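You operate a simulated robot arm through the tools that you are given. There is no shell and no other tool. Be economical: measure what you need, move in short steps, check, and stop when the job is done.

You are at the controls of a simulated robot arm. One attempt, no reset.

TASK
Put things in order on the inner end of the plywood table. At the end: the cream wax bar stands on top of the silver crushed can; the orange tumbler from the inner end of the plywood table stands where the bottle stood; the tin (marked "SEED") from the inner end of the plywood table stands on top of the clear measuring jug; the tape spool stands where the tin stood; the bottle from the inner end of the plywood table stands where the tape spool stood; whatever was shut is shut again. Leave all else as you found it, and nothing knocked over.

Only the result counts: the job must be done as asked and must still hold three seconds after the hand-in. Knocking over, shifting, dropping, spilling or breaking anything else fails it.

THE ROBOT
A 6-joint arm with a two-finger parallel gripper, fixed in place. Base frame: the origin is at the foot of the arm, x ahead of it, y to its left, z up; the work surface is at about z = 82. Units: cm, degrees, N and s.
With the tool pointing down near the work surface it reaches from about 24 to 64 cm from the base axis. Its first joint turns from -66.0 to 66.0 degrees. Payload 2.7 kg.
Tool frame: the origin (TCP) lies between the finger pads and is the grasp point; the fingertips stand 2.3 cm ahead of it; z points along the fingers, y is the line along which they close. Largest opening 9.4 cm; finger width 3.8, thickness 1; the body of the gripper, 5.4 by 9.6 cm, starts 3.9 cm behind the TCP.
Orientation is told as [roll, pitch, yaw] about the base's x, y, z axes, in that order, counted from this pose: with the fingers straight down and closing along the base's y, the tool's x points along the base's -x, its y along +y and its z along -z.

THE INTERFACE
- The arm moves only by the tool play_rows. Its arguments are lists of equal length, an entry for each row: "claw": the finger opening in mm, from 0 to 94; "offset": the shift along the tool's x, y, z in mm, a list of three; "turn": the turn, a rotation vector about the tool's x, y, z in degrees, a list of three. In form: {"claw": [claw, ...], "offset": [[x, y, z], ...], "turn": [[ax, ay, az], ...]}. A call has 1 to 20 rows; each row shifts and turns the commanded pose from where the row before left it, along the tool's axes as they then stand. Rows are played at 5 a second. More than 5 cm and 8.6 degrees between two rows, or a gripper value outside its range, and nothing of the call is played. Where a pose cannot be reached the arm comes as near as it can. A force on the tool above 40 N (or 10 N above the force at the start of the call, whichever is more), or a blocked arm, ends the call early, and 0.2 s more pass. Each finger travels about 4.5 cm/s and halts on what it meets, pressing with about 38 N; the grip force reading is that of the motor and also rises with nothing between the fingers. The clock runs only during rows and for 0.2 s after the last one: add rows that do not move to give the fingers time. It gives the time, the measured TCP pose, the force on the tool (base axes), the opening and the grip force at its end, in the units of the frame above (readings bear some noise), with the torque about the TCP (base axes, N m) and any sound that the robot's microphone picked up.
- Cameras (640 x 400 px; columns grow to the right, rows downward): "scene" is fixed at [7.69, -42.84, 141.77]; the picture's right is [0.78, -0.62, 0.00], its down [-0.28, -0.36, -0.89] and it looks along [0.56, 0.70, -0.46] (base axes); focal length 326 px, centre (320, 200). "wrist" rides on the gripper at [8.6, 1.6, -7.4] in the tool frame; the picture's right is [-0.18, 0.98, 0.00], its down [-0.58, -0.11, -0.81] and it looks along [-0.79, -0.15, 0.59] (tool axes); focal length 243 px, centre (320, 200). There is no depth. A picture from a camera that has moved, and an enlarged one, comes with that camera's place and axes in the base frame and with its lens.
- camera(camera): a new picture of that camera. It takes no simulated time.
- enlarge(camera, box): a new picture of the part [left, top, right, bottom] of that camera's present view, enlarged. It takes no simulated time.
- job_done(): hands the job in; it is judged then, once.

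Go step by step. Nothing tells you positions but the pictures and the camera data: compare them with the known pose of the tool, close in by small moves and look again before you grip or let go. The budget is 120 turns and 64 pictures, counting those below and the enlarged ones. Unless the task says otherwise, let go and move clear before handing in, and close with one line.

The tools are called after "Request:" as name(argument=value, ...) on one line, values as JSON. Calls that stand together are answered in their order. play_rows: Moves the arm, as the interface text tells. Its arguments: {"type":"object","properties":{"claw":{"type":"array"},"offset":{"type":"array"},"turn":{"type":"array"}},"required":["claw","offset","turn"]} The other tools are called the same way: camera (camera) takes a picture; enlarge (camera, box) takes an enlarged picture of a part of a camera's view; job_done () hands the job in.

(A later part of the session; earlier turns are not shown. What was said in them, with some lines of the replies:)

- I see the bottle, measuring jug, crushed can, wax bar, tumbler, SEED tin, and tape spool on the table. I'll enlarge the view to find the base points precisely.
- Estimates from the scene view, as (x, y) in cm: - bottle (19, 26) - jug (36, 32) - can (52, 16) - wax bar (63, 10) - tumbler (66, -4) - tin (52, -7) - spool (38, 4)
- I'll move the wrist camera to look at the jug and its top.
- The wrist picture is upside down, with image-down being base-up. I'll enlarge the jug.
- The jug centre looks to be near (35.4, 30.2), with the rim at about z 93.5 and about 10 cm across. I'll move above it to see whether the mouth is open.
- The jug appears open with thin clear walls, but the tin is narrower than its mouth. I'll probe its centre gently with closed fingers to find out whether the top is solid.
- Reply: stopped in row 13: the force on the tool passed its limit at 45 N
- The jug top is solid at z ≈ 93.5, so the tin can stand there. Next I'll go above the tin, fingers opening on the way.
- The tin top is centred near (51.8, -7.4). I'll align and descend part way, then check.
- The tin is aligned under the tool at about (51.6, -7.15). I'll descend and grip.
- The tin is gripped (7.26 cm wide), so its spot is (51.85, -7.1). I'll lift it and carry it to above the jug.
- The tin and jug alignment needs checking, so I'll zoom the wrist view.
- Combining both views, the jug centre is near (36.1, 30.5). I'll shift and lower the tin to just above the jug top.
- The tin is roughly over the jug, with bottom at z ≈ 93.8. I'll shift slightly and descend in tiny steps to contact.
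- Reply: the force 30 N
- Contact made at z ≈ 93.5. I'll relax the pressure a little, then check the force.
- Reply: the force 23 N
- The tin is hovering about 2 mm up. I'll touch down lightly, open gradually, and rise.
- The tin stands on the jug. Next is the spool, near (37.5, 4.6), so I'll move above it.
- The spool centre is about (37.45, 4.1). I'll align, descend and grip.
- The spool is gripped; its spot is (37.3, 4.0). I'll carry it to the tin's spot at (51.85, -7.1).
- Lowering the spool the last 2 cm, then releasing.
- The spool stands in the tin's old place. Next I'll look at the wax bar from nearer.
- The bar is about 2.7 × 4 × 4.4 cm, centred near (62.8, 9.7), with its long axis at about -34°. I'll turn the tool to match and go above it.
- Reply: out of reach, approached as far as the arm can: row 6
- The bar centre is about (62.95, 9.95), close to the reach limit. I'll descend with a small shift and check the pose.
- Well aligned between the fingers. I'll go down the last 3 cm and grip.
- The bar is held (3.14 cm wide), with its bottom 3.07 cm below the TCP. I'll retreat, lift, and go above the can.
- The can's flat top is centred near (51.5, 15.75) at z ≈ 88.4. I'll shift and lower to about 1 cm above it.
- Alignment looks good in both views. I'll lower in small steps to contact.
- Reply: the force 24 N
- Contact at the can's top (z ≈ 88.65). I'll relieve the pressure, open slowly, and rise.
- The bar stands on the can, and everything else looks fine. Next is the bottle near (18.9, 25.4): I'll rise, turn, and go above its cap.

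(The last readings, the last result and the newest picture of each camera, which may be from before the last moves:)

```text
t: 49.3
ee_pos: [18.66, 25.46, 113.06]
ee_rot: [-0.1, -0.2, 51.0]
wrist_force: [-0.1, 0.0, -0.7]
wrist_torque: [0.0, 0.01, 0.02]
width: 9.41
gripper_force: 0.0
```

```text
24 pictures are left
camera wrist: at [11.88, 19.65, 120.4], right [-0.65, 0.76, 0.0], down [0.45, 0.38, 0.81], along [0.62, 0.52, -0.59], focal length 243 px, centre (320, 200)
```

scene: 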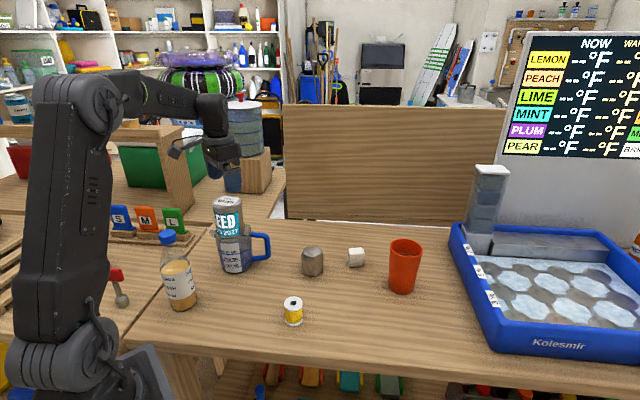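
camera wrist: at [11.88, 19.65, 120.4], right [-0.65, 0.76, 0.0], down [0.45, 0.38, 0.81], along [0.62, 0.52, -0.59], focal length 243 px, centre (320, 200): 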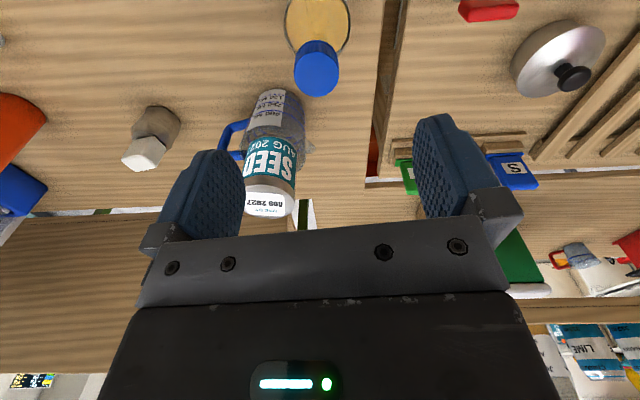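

The cap centre is near (19.35, 25.6). I'll align and go lower to check.

Request:
play_rows(claw=[94, 94, 94, 94], offset=[[-5, -4.5, 0], [0, 0, 35], [0, 0, 30], [0, 0, 0]], turn=[[0, 0, 0], [0, 0, 0], [0, 0, 0], [0, 0, 0]])

Request:
camera(camera="wrist")

Request:
enlarge(camera="scene", box=[120, 180, 240, 320])

```text
t: 50.3
ee_pos: [19.5, 25.65, 106.66]
ee_rot: [-0.1, -0.2, 51.0]
wrist_force: [0.4, -0.6, -0.5]
wrist_torque: [0.01, 0.02, -0.01]
width: 9.4
gripper_force: 0.0
```

```text
23 pictures are left
camera wrist: at [12.73, 19.76, 113.93], right [-0.65, 0.76, 0.0], down [0.45, 0.38, 0.81], along [0.62, 0.52, -0.59], focal length 243 px, centre (320, 200)
```

wrist: 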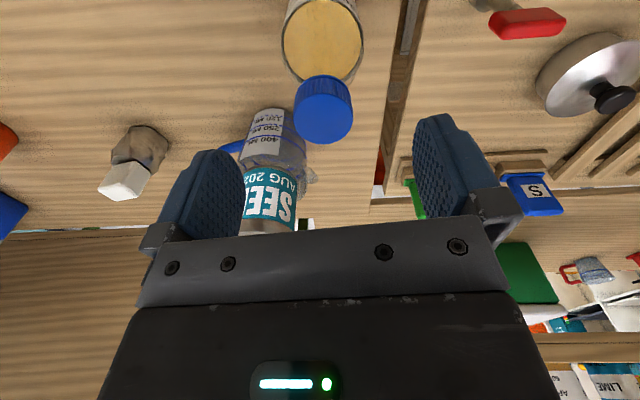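

```text
2.86 times, centred on (180, 250) of scene
camera zoom: at [7.69, -42.84, 141.77], right [0.78, -0.62, 0.0], down [-0.28, -0.36, -0.89], along [0.56, 0.7, -0.46], focal length 932 px, centre (720, 57)
```

zoom: 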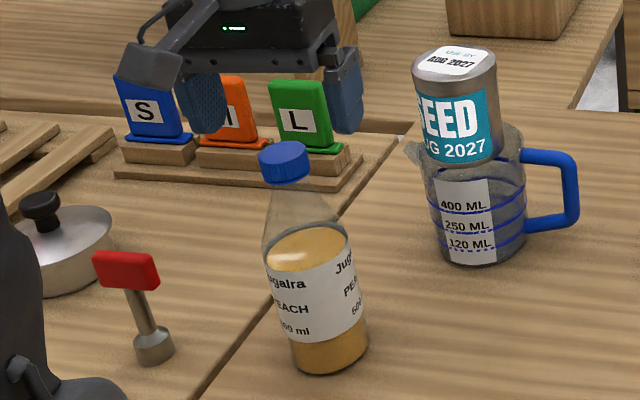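

The tool is aligned over the cap at about (19.5, 25.7). I'll descend to grip the cap and neck.

Request:
play_rows(claw=[94, 94, 94, 94, 20, 20, 20, 20, 20, 20, 20], offset=[[0, 0, 30], [0, 0, 30], [0, 0, 8], [0, 0, 0], [0, 0, 0], [0, 0, 0], [0, 0, 0], [0, 0, 0], [0, 0, 0], [0, 0, 0], [0, 0, 0]], turn=[[0, 0, 0], [0, 0, 0], [0, 0, 0], [0, 0, 0], [0, 0, 0], [0, 0, 0], [0, 0, 0], [0, 0, 0], [0, 0, 0], [0, 0, 0], [0, 0, 0]])

Request:
enlarge(camera="scene", box=[120, 180, 240, 320])

Request:
camera(camera="wrist")

```text
t: 52.7
ee_pos: [19.62, 25.55, 99.9]
ee_rot: [0.0, -0.3, 51.0]
wrist_force: [-2.1, 1.8, 6.1]
wrist_torque: [0.1, 0.06, 0.01]
width: 3.96
gripper_force: 38.3
```

```text
2.86 times, centred on (180, 250) of scene
camera zoom: at [7.68, -42.85, 141.77], right [0.78, -0.62, 0.0], down [-0.28, -0.36, -0.89], along [0.56, 0.7, -0.46], focal length 932 px, centre (720, 57)
```

zoom: 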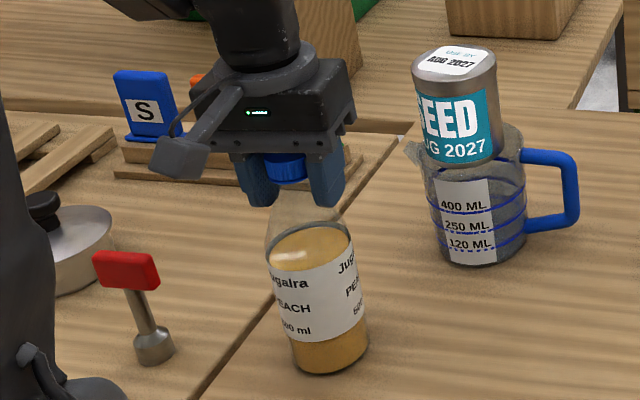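

```text
20 pictures are left
camera wrist: at [12.79, 19.76, 107.17], right [-0.65, 0.76, 0.0], down [0.45, 0.38, 0.81], along [0.62, 0.52, -0.59], focal length 243 px, centre (320, 200)
```

wrist: 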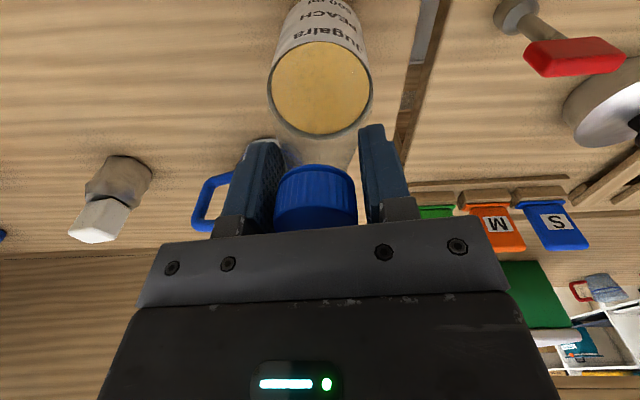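

The cap is held at 3.96 cm and the bottle still stands at (19.6, 25.6). I'll do a short test lift.

Request:
play_rows(claw=[20, 20, 20, 20], offset=[[0, 0, -5], [0, 0, -10], [0, 0, -15], [0, 0, 0]], turn=[[0, 0, 0], [0, 0, 0], [0, 0, 0], [0, 0, 0]])

Request:
enlarge(camera="scene", box=[120, 180, 240, 320])

```text
t: 53.7
ee_pos: [19.5, 25.62, 102.89]
ee_rot: [-0.1, -0.2, 51.0]
wrist_force: [0.0, 0.3, -5.4]
wrist_torque: [-0.01, -0.02, -0.01]
width: 3.95
gripper_force: 38.8
```

```text
2.86 times, centred on (180, 250) of scene
camera zoom: at [7.69, -42.84, 141.77], right [0.78, -0.62, 0.0], down [-0.28, -0.36, -0.89], along [0.56, 0.7, -0.46], focal length 932 px, centre (720, 57)
```

zoom: 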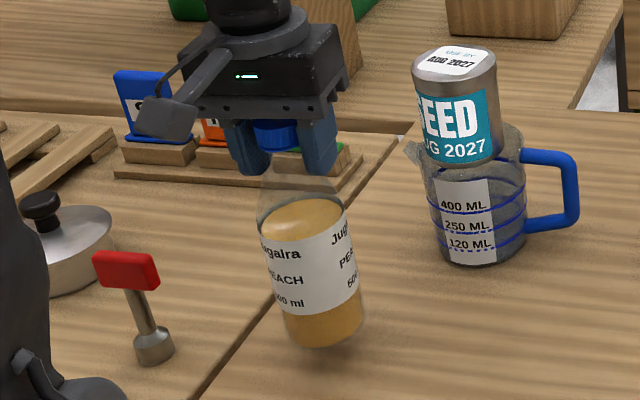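

The whole bottle comes up (5.4 N). I'll carry it to the spool's old spot at (37.3, 4.0).

Request:
play_rows(claw=[20, 20, 20, 20, 20, 20, 20, 20, 20, 20, 20, 20, 20], offset=[[0, 0, -20], [3, -14, 0], [6, -27.4, 0], [6, -27.4, 0], [6, -27.4, 0], [6, -27.4, 0], [6, -27.4, 0], [6, -27.4, 0], [6, -27.4, 0], [6, -27.4, 0], [6, -27.4, 0], [2, -13.4, 0], [0, 0, 0]], turn=[[0, 0, 0], [0, 0, 0], [0, 0, 0], [0, 0, 0], [0, 0, 0], [0, 0, 0], [0, 0, 0], [0, 0, 0], [0, 0, 0], [0, 0, 0], [0, 0, 0], [0, 0, 0], [0, 0, 0]])

```text
t: 56.5
ee_pos: [37.07, 3.6, 104.88]
ee_rot: [-0.2, -0.2, 51.1]
wrist_force: [-0.2, -0.3, -5.0]
wrist_torque: [0.02, -0.01, -0.01]
width: 3.87
gripper_force: 37.6
```

Correct by a few mm and lower.

Request:
play_rows(claw=[20, 20, 20, 20, 20], offset=[[-4.7, 0.6, 0], [0, 0, 20], [0, 0, 20], [0, 0, 6], [0, 0, 0]], turn=[[0, 0, 0], [0, 0, 0], [0, 0, 0], [0, 0, 0], [0, 0, 0]])

Request:
enlarge(camera="scene", box=[220, 220, 380, 340])

```text
t: 57.7
ee_pos: [37.38, 4.2, 100.23]
ee_rot: [-0.1, -0.2, 51.0]
wrist_force: [-0.4, 0.3, -4.8]
wrist_torque: [0.01, 0.0, 0.02]
width: 3.91
gripper_force: 37.6
```

```text
3.33 times, centred on (300, 280) of scene
camera zoom: at [7.69, -42.84, 141.77], right [0.78, -0.62, 0.0], down [-0.28, -0.36, -0.89], along [0.56, 0.7, -0.46], focal length 1088 px, centre (387, -67)
```

zoom: 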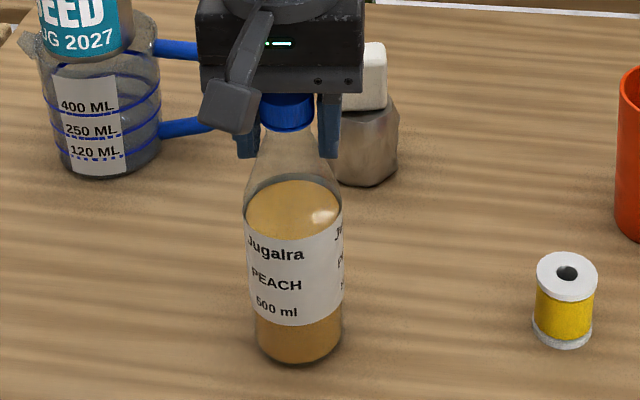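

The bottle is upright and almost down. I'll touch it down, release, and rise.

Request:
play_rows(claw=[20, 20, 20, 44, 50, 70, 94, 94, 94, 94, 94], offset=[[0, 0, 2.5], [0, 0, 1], [0, 0, 0], [0, 0, 0], [0, 0, 0], [0, 0, 0], [0, 0, 0], [0, 0, 0], [0, 0, -30], [0, 0, -50], [0, 0, -50]], turn=[[0, 0, 0], [0, 0, 0], [0, 0, 0], [0, 0, 0], [0, 0, 0], [0, 0, 0], [0, 0, 0], [0, 0, 0], [0, 0, 0], [0, 0, 0], [0, 0, 0]])

Request:
camera(camera="scene")

```text
t: 60.1
ee_pos: [37.08, 4.13, 112.92]
ee_rot: [0.0, -0.3, 51.0]
wrist_force: [0.1, -0.7, 0.1]
wrist_torque: [0.02, 0.02, -0.02]
width: 9.41
gripper_force: 0.1
```

```text
17 pictures are left
```

scene: 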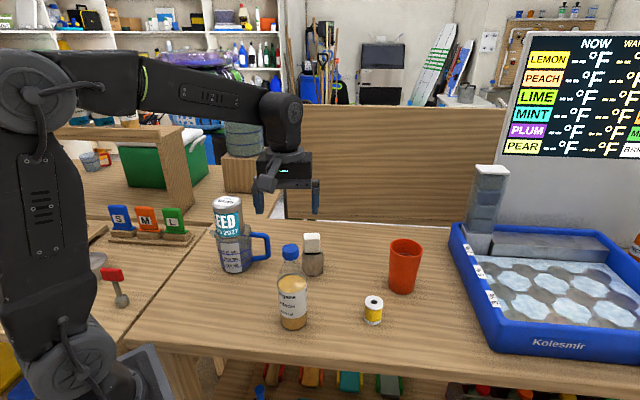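

The bottle is placed. Last is the tumbler near (65.5, -4.4), which is at the reach limit, so I'll tilt the tool outward for it. First I'll turn and look.

Request:
play_rows(claw=[94, 94, 94, 94, 94, 94, 94, 94, 94, 94, 94, 94, 94], offset=[[0, 0, 0], [0, 0, 0], [0, 0, 0], [0, 0, 0], [0, 0, 0], [0, 0, 0], [0, 0, 0], [-38.8, -13.1, 0], [-38.8, -13.1, 14], [-38.8, -13.1, 14], [-38.8, -13.1, 14], [-38.8, -13.1, 14], [0, 0, 0]], turn=[[0, 0, 8.5], [0, 0, 8.5], [0, 0, 8.5], [0, 0, 8.5], [0, 0, 8.5], [0, 0, 8.5], [0, 0, 4], [0, 0, 0], [0, 0, 0], [0, 0, 0], [0, 0, 0], [0, 0, 0], [0, 0, 0]])

Request:
camera(camera="wrist")

Request:
enlarge(camera="wrist", box=[240, 20, 420, 140])

```text
t: 62.9
ee_pos: [56.19, -3.7, 107.26]
ee_rot: [0.1, -0.1, -3.8]
wrist_force: [-0.1, 0.7, 0.8]
wrist_torque: [-0.01, 0.01, -0.01]
width: 9.4
gripper_force: 0.0
```

```text
16 pictures are left
camera wrist: at [47.57, -1.6, 114.66], right [0.25, 0.97, 0.0], down [0.57, -0.15, 0.81], along [0.78, -0.2, -0.59], focal length 243 px, centre (320, 200)
```

wrist: 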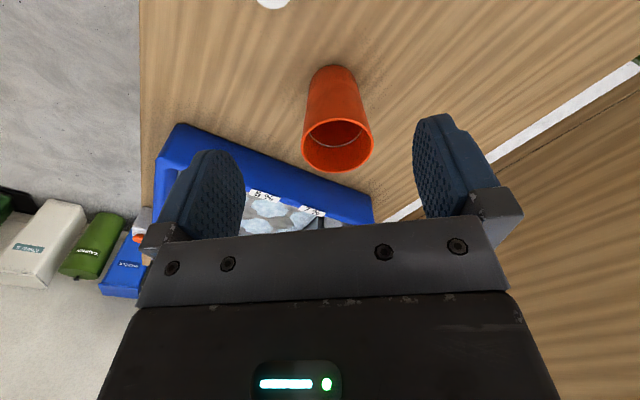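

```text
3.33 times, centred on (330, 80) of wrist
camera zoom: at [47.57, -1.6, 114.66], right [0.25, 0.97, 0.0], down [0.57, -0.15, 0.81], along [0.78, -0.2, -0.59], focal length 809 px, centre (287, 600)
```

zoom: 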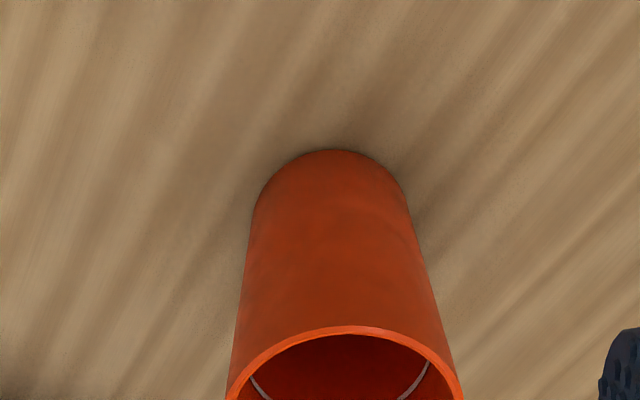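

Tumbler: centre (65.5, -4.1), rim z ≈ 94.5, rim diameter ≈ 7.7. I'll tilt the tool 18° outward and come close on the inner side.

Request:
play_rows(claw=[94, 94, 94, 94, 94, 94, 94], offset=[[0, 0, 0], [0, 0, 0], [0, 0, 0], [-1, 2, 36], [-1, 0, 36], [-1, 0, 36], [0, 0, 0]], turn=[[0, -6, 0], [0, -6, 0], [0, -6, 0], [0, 0, 0], [0, 0, 0], [0, 0, 0], [0, 0, 0]])

Request:
camera(camera="wrist")

```text
t: 64.5
ee_pos: [59.86, -3.69, 97.21]
ee_rot: [0.3, -18.3, -4.0]
wrist_force: [-0.7, -0.2, 0.2]
wrist_torque: [0.01, 0.04, -0.02]
width: 9.41
gripper_force: 0.1
```

```text
14 pictures are left
camera wrist: at [49.48, -1.49, 101.51], right [0.24, 0.97, 0.06], down [0.29, -0.13, 0.95], along [0.93, -0.21, -0.31], focal length 243 px, centre (320, 200)
```

wrist: 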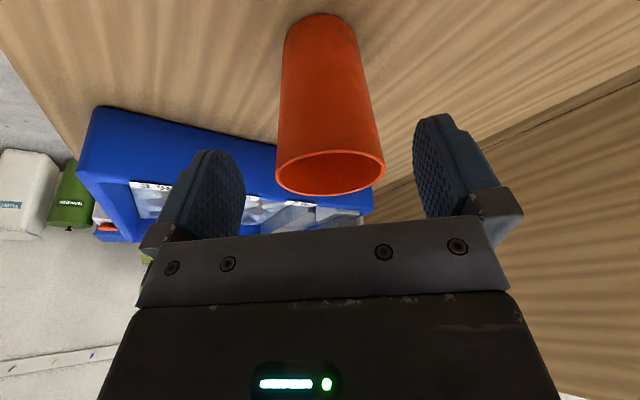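

The tumbler is laterally centred. I'll advance diagonally two thirds and look.

Request:
play_rows(claw=[94, 94, 94], offset=[[-12.9, 0, 21], [-12.9, 0, 21], [0, 0, 0]], turn=[[0, 0, 0], [0, 0, 0], [0, 0, 0]])

Request:
camera(camera="wrist")

```text
t: 65.3
ee_pos: [63.71, -3.95, 94.14]
ee_rot: [0.2, -18.2, -3.9]
wrist_force: [1.2, 1.0, -0.8]
wrist_torque: [0.02, 0.0, -0.01]
width: 9.39
gripper_force: 0.1
```

```text
13 pictures are left
camera wrist: at [53.21, -1.7, 98.31], right [0.24, 0.97, 0.06], down [0.29, -0.13, 0.95], along [0.93, -0.21, -0.31], focal length 243 px, centre (320, 200)
```

wrist: 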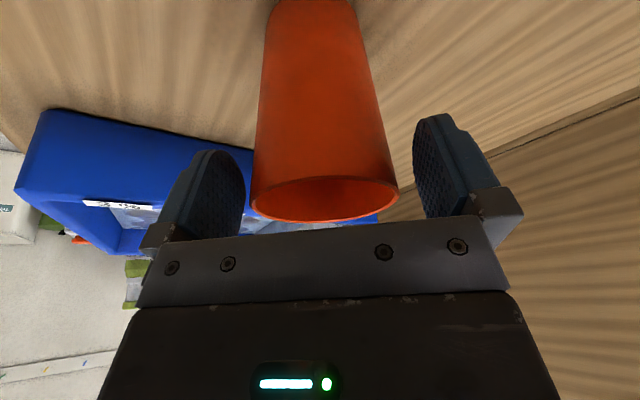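

Still centred. I'll make the final approach, close, and check the grip.

Request:
play_rows(claw=[94, 94, 60, 60, 60, 60, 60, 60], offset=[[-11.5, -1, 23], [0, 0, 0], [0, 0, 0], [0, 0, 0], [0, 0, 0], [0, 0, 0], [0, 0, 0], [0, 0, 0]], turn=[[0, 0, 0], [0, 0, 0], [0, 0, 0], [0, 0, 0], [0, 0, 0], [0, 0, 0], [0, 0, 0], [0, 0, 0]])

Request:
camera(camera="wrist")

Request:
enlarge(camera="scene", box=[320, 180, 480, 310])

```text
t: 67.1
ee_pos: [65.52, -4.14, 92.24]
ee_rot: [0.2, -18.2, -4.0]
wrist_force: [1.3, -0.1, -0.2]
wrist_torque: [0.01, 0.02, -0.01]
width: 7.66
gripper_force: 37.9
```

```text
12 pictures are left
camera wrist: at [55.0, -1.94, 96.51], right [0.24, 0.97, 0.06], down [0.29, -0.13, 0.95], along [0.93, -0.21, -0.31], focal length 243 px, centre (320, 200)
```

wrist: 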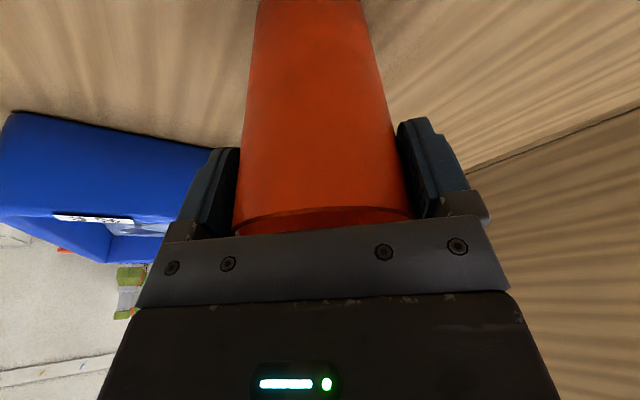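

```text
3.08 times, centred on (400, 245) of scene
camera zoom: at [7.69, -42.85, 141.77], right [0.78, -0.62, 0.0], down [-0.28, -0.36, -0.89], along [0.56, 0.7, -0.46], focal length 1004 px, centre (74, 62)
```

zoom: 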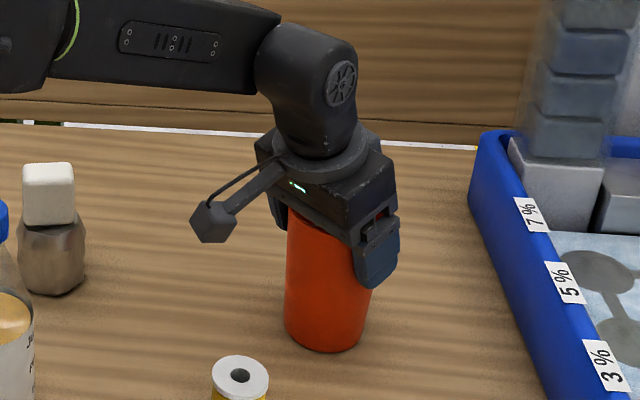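

Gripped at 7.66 cm, tumbler upright. I'll lift vertically a couple of cm and check.

Request:
play_rows(claw=[60, 60, 60, 60], offset=[[-1.6, 0, -4.7], [-3.1, 0, -9.5], [-3.1, 0, -9.5], [0, 0, 0]], turn=[[0, 0, 0], [0, 0, 0], [0, 0, 0], [0, 0, 0]])

Request:
enlarge(camera="scene", box=[320, 180, 480, 310])

```text
t: 68.1
ee_pos: [65.48, -4.2, 94.83]
ee_rot: [0.1, -18.2, -4.1]
wrist_force: [0.1, 0.6, -0.9]
wrist_torque: [0.0, -0.02, 0.03]
width: 7.68
gripper_force: 38.3
```

```text
3.08 times, centred on (400, 245) of scene
camera zoom: at [7.69, -42.85, 141.77], right [0.78, -0.62, 0.0], down [-0.28, -0.36, -0.89], along [0.56, 0.7, -0.46], focal length 1004 px, centre (74, 62)
```

zoom: 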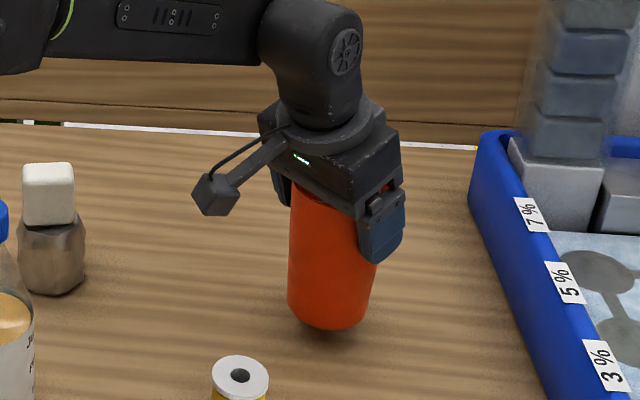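

The tumbler is held upright and is light. I'll retreat diagonally up and inward to clear everything.

Request:
play_rows(claw=[60, 60, 60, 60, 60, 60, 60, 60, 60, 60, 60, 60], offset=[[3, 0, -12], [12, 0, -26], [12, 0, -26], [12, 0, -26], [12, 0, -26], [12, 0, -26], [12, 0, -26], [12, 0, -26], [12, 0, -26], [10, 0, -26], [8, 0, -14], [0, 0, 0]], turn=[[0, 0, 0], [0, 0, 0], [0, 0, 0], [0, 0, 0], [0, 0, 0], [0, 0, 0], [0, 0, 0], [0, 0, 0], [0, 0, 0], [0, 0, 0], [0, 0, 0], [0, 0, 0]])

```text
t: 70.7
ee_pos: [46.26, -2.97, 115.67]
ee_rot: [0.1, -18.1, -4.0]
wrist_force: [0.0, -0.8, -0.8]
wrist_torque: [0.0, -0.02, 0.04]
width: 7.63
gripper_force: 38.5
```

I'm at radius 46, z 115.7. Next I'll arc around toward the bottle's old place, keeping the tumbler vertical.

Request:
play_rows(claw=[60, 60, 60, 60, 60, 60, 60, 60, 60, 60, 60, 60, 60, 60, 60], offset=[[10.4, 32.4, -3.4], [10.4, 31.7, -3.4], [10.4, 31, -3.4], [10.4, 30.3, -3.4], [10.4, 29.6, -3.4], [10.4, 28.9, -3.4], [10.4, 28.2, -3.4], [10.4, 27.5, -3.4], [10.4, 26.9, -3.4], [10.4, 26.2, -3.4], [10.4, 25.5, -3.4], [10.4, 24.8, -3.4], [10.4, 24.1, -3.4], [10.4, 23.4, -3.4], [0, 0, 0]], turn=[[-1.26, 0, -3.82], [-1.26, 0, -3.82], [-1.26, 0, -3.82], [-1.26, 0, -3.82], [-1.26, 0, -3.82], [-1.26, 0, -3.82], [-1.26, 0, -3.82], [-1.26, 0, -3.82], [-1.26, 0, -3.82], [-1.26, 0, -3.82], [-1.26, 0, -3.82], [-1.26, 0, -3.82], [-1.26, 0, -3.82], [-1.26, 0, -3.82], [0, 0, 0]])

Request:
camera(camera="scene")

```text
t: 73.9
ee_pos: [19.63, 26.46, 115.77]
ee_rot: [0.2, -18.3, 52.4]
wrist_force: [-0.7, 0.3, -1.4]
wrist_torque: [-0.03, -0.04, -0.01]
width: 7.64
gripper_force: 38.2
```

```text
9 pictures are left
```

scene: 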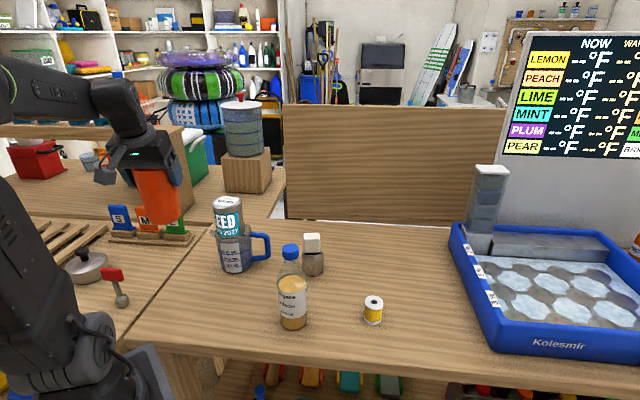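

Now above the target. I'll correct a few mm and lower to about 2 cm above the table.

Request:
play_rows(claw=[60, 60, 60, 60, 60, 60, 60, 60], offset=[[6.6, -4.1, -2.2], [11.2, 0, 34], [11.2, 0, 34], [11.2, 0, 34], [11.2, 0, 34], [11.2, 0, 34], [11.2, 0, 34], [0, 0, 0]], turn=[[0, 0, 0], [0, 0, 0], [0, 0, 0], [0, 0, 0], [0, 0, 0], [0, 0, 0], [0, 0, 0], [0, 0, 0]])

Request:
enlarge(camera="scene", box=[110, 180, 270, 320])

```text
t: 75.7
ee_pos: [19.26, 26.08, 94.17]
ee_rot: [0.2, -18.4, 52.3]
wrist_force: [-0.6, -0.1, -0.8]
wrist_torque: [0.02, -0.01, -0.03]
width: 7.63
gripper_force: 38.1
```

```text
2.86 times, centred on (190, 250) of scene
camera zoom: at [7.69, -42.84, 141.77], right [0.78, -0.62, 0.0], down [-0.28, -0.36, -0.89], along [0.56, 0.7, -0.46], focal length 932 px, centre (691, 57)
```

zoom: 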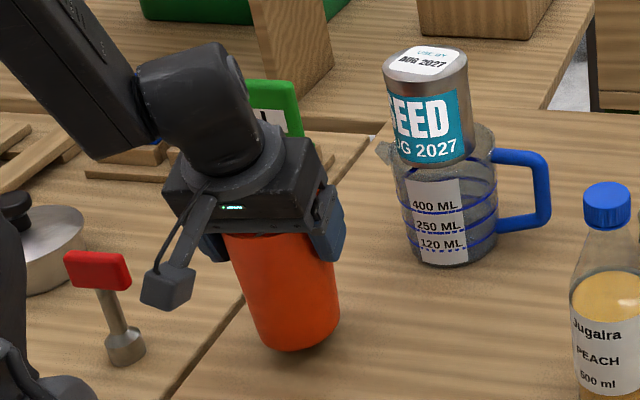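

A few mm of correction, then lower further.

Request:
play_rows(claw=[60, 60, 60], offset=[[1.5, -4.9, -0.5], [4.6, 0, 14.2], [0, 0, 0]], turn=[[0, 0, 0], [0, 0, 0], [0, 0, 0]])

```text
t: 76.5
ee_pos: [19.57, 25.55, 92.82]
ee_rot: [0.1, -18.3, 52.3]
wrist_force: [0.0, 0.1, -0.3]
wrist_torque: [0.01, 0.03, 0.01]
width: 7.63
gripper_force: 37.9
```

Position is on target. I'll lower the last few mm.

Request:
play_rows(claw=[60, 60, 60, 60], offset=[[1.2, 0, 3.6], [0.5, 0, 1.4], [0.3, 0, 1], [0, 0, 0]], turn=[[0, 0, 0], [0, 0, 0], [0, 0, 0], [0, 0, 0]])

Request:
enlarge(camera="scene", box=[130, 200, 250, 320])

```text
t: 77.5
ee_pos: [19.65, 25.47, 92.18]
ee_rot: [0.1, -18.3, 52.3]
wrist_force: [-1.9, -3.8, 15.7]
wrist_torque: [-0.52, 0.43, 0.03]
width: 7.66
gripper_force: 38.5
```

```text
3.33 times, centred on (190, 260) of scene
camera zoom: at [7.67, -42.87, 141.76], right [0.78, -0.62, 0.0], down [-0.28, -0.36, -0.89], along [0.56, 0.7, -0.46], focal length 1088 px, centre (753, 0)
```

zoom: 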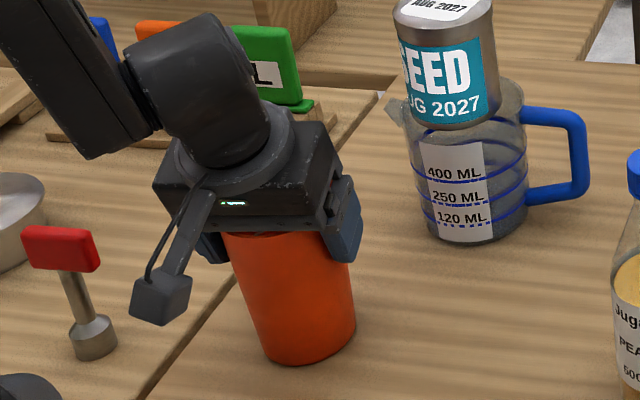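

Contact with the table. I'll relieve, open, and withdraw along the tool axis.

Request:
play_rows(claw=[60, 60, 78, 82, 90, 94, 94, 94, 94, 94, 94], offset=[[-0.6, 0, -1.9], [0, 0, 0], [0, 0, 0], [0, 0, 0], [0, 0, 0], [0, 0, 0], [0, 0, 0], [-3, 0, -10], [-6, 0, -20], [-10, 0, -40], [-10, 0, -45]], turn=[[0, 0, 0], [0, 0, 0], [0, 0, 0], [0, 0, 0], [0, 0, 0], [0, 0, 0], [0, 0, 0], [0, 0, 0], [0, 0, 0], [0, 0, 0], [0, 0, 0]])

Request:
camera(camera="wrist")

Request:
camera(camera="scene")

```text
t: 79.9
ee_pos: [19.24, 24.69, 104.21]
ee_rot: [0.1, -18.3, 52.4]
wrist_force: [-0.1, 0.5, 0.5]
wrist_torque: [0.0, -0.05, -0.01]
width: 9.4
gripper_force: 0.1
```

```text
6 pictures are left
camera wrist: at [11.39, 17.23, 108.49], right [-0.67, 0.74, 0.06], down [0.27, 0.17, 0.95], along [0.69, 0.65, -0.31], focal length 243 px, centre (320, 200)
```

wrist: 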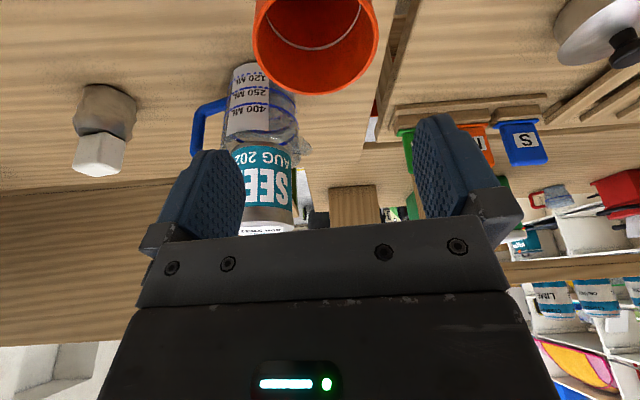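

```text
5 pictures are left
```

scene: 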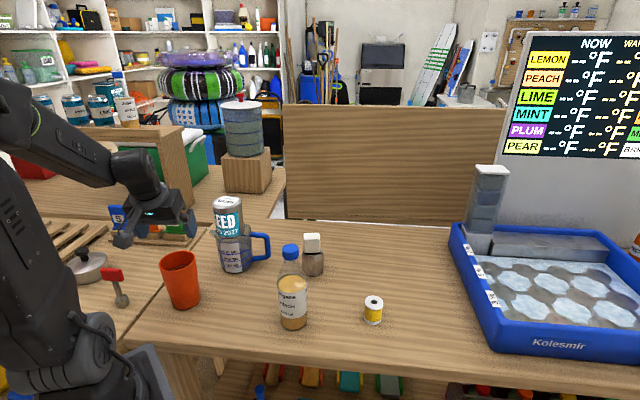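

Everything stands in place and the tumbler is upright. I'll move the hand clear and take one last look.

Request:
play_rows(claw=[94, 94, 94, 94, 94, 94], offset=[[-12, 0, -35], [-12, 0, -35], [0, 0, 0], [0, 0, 0], [0, 0, 0], [0, 0, 0]], turn=[[0, 0, 0], [0, 0, 0], [0, 0, 0], [0, 0, 0], [0, 0, 0], [0, 0, 0]])

Request:
enlarge(camera="scene", box=[70, 180, 410, 340])

```text
t: 81.3
ee_pos: [19.26, 24.71, 111.49]
ee_rot: [0.0, -18.3, 52.3]
wrist_force: [0.1, -0.7, 0.5]
wrist_torque: [-0.03, 0.0, -0.02]
width: 9.38
gripper_force: 0.1
```

```text
1.88 times, centred on (240, 260) of scene
camera zoom: at [7.69, -42.84, 141.77], right [0.78, -0.62, 0.0], down [-0.28, -0.36, -0.89], along [0.56, 0.7, -0.46], focal length 614 px, centre (471, 87)
```

zoom: 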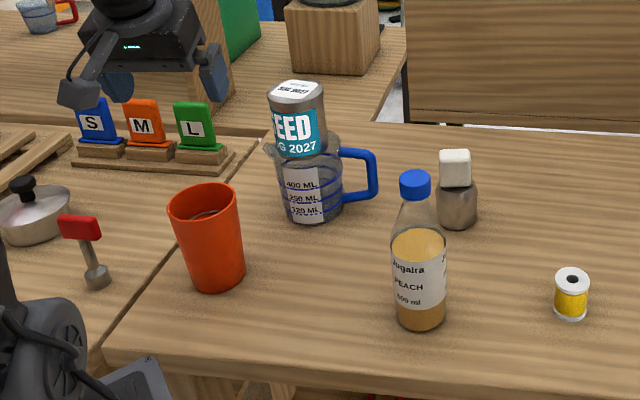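

All five items stand where asked, nothing is knocked over, and the hand is clear, so I'm handing in.

Request:
job_done()

```text
The job is handed in.
```

The job is handed in: the wax bar is on the can, the tin is on the jug, and the spool, bottle and tumbler each stand in their new places, upright in the last picture.
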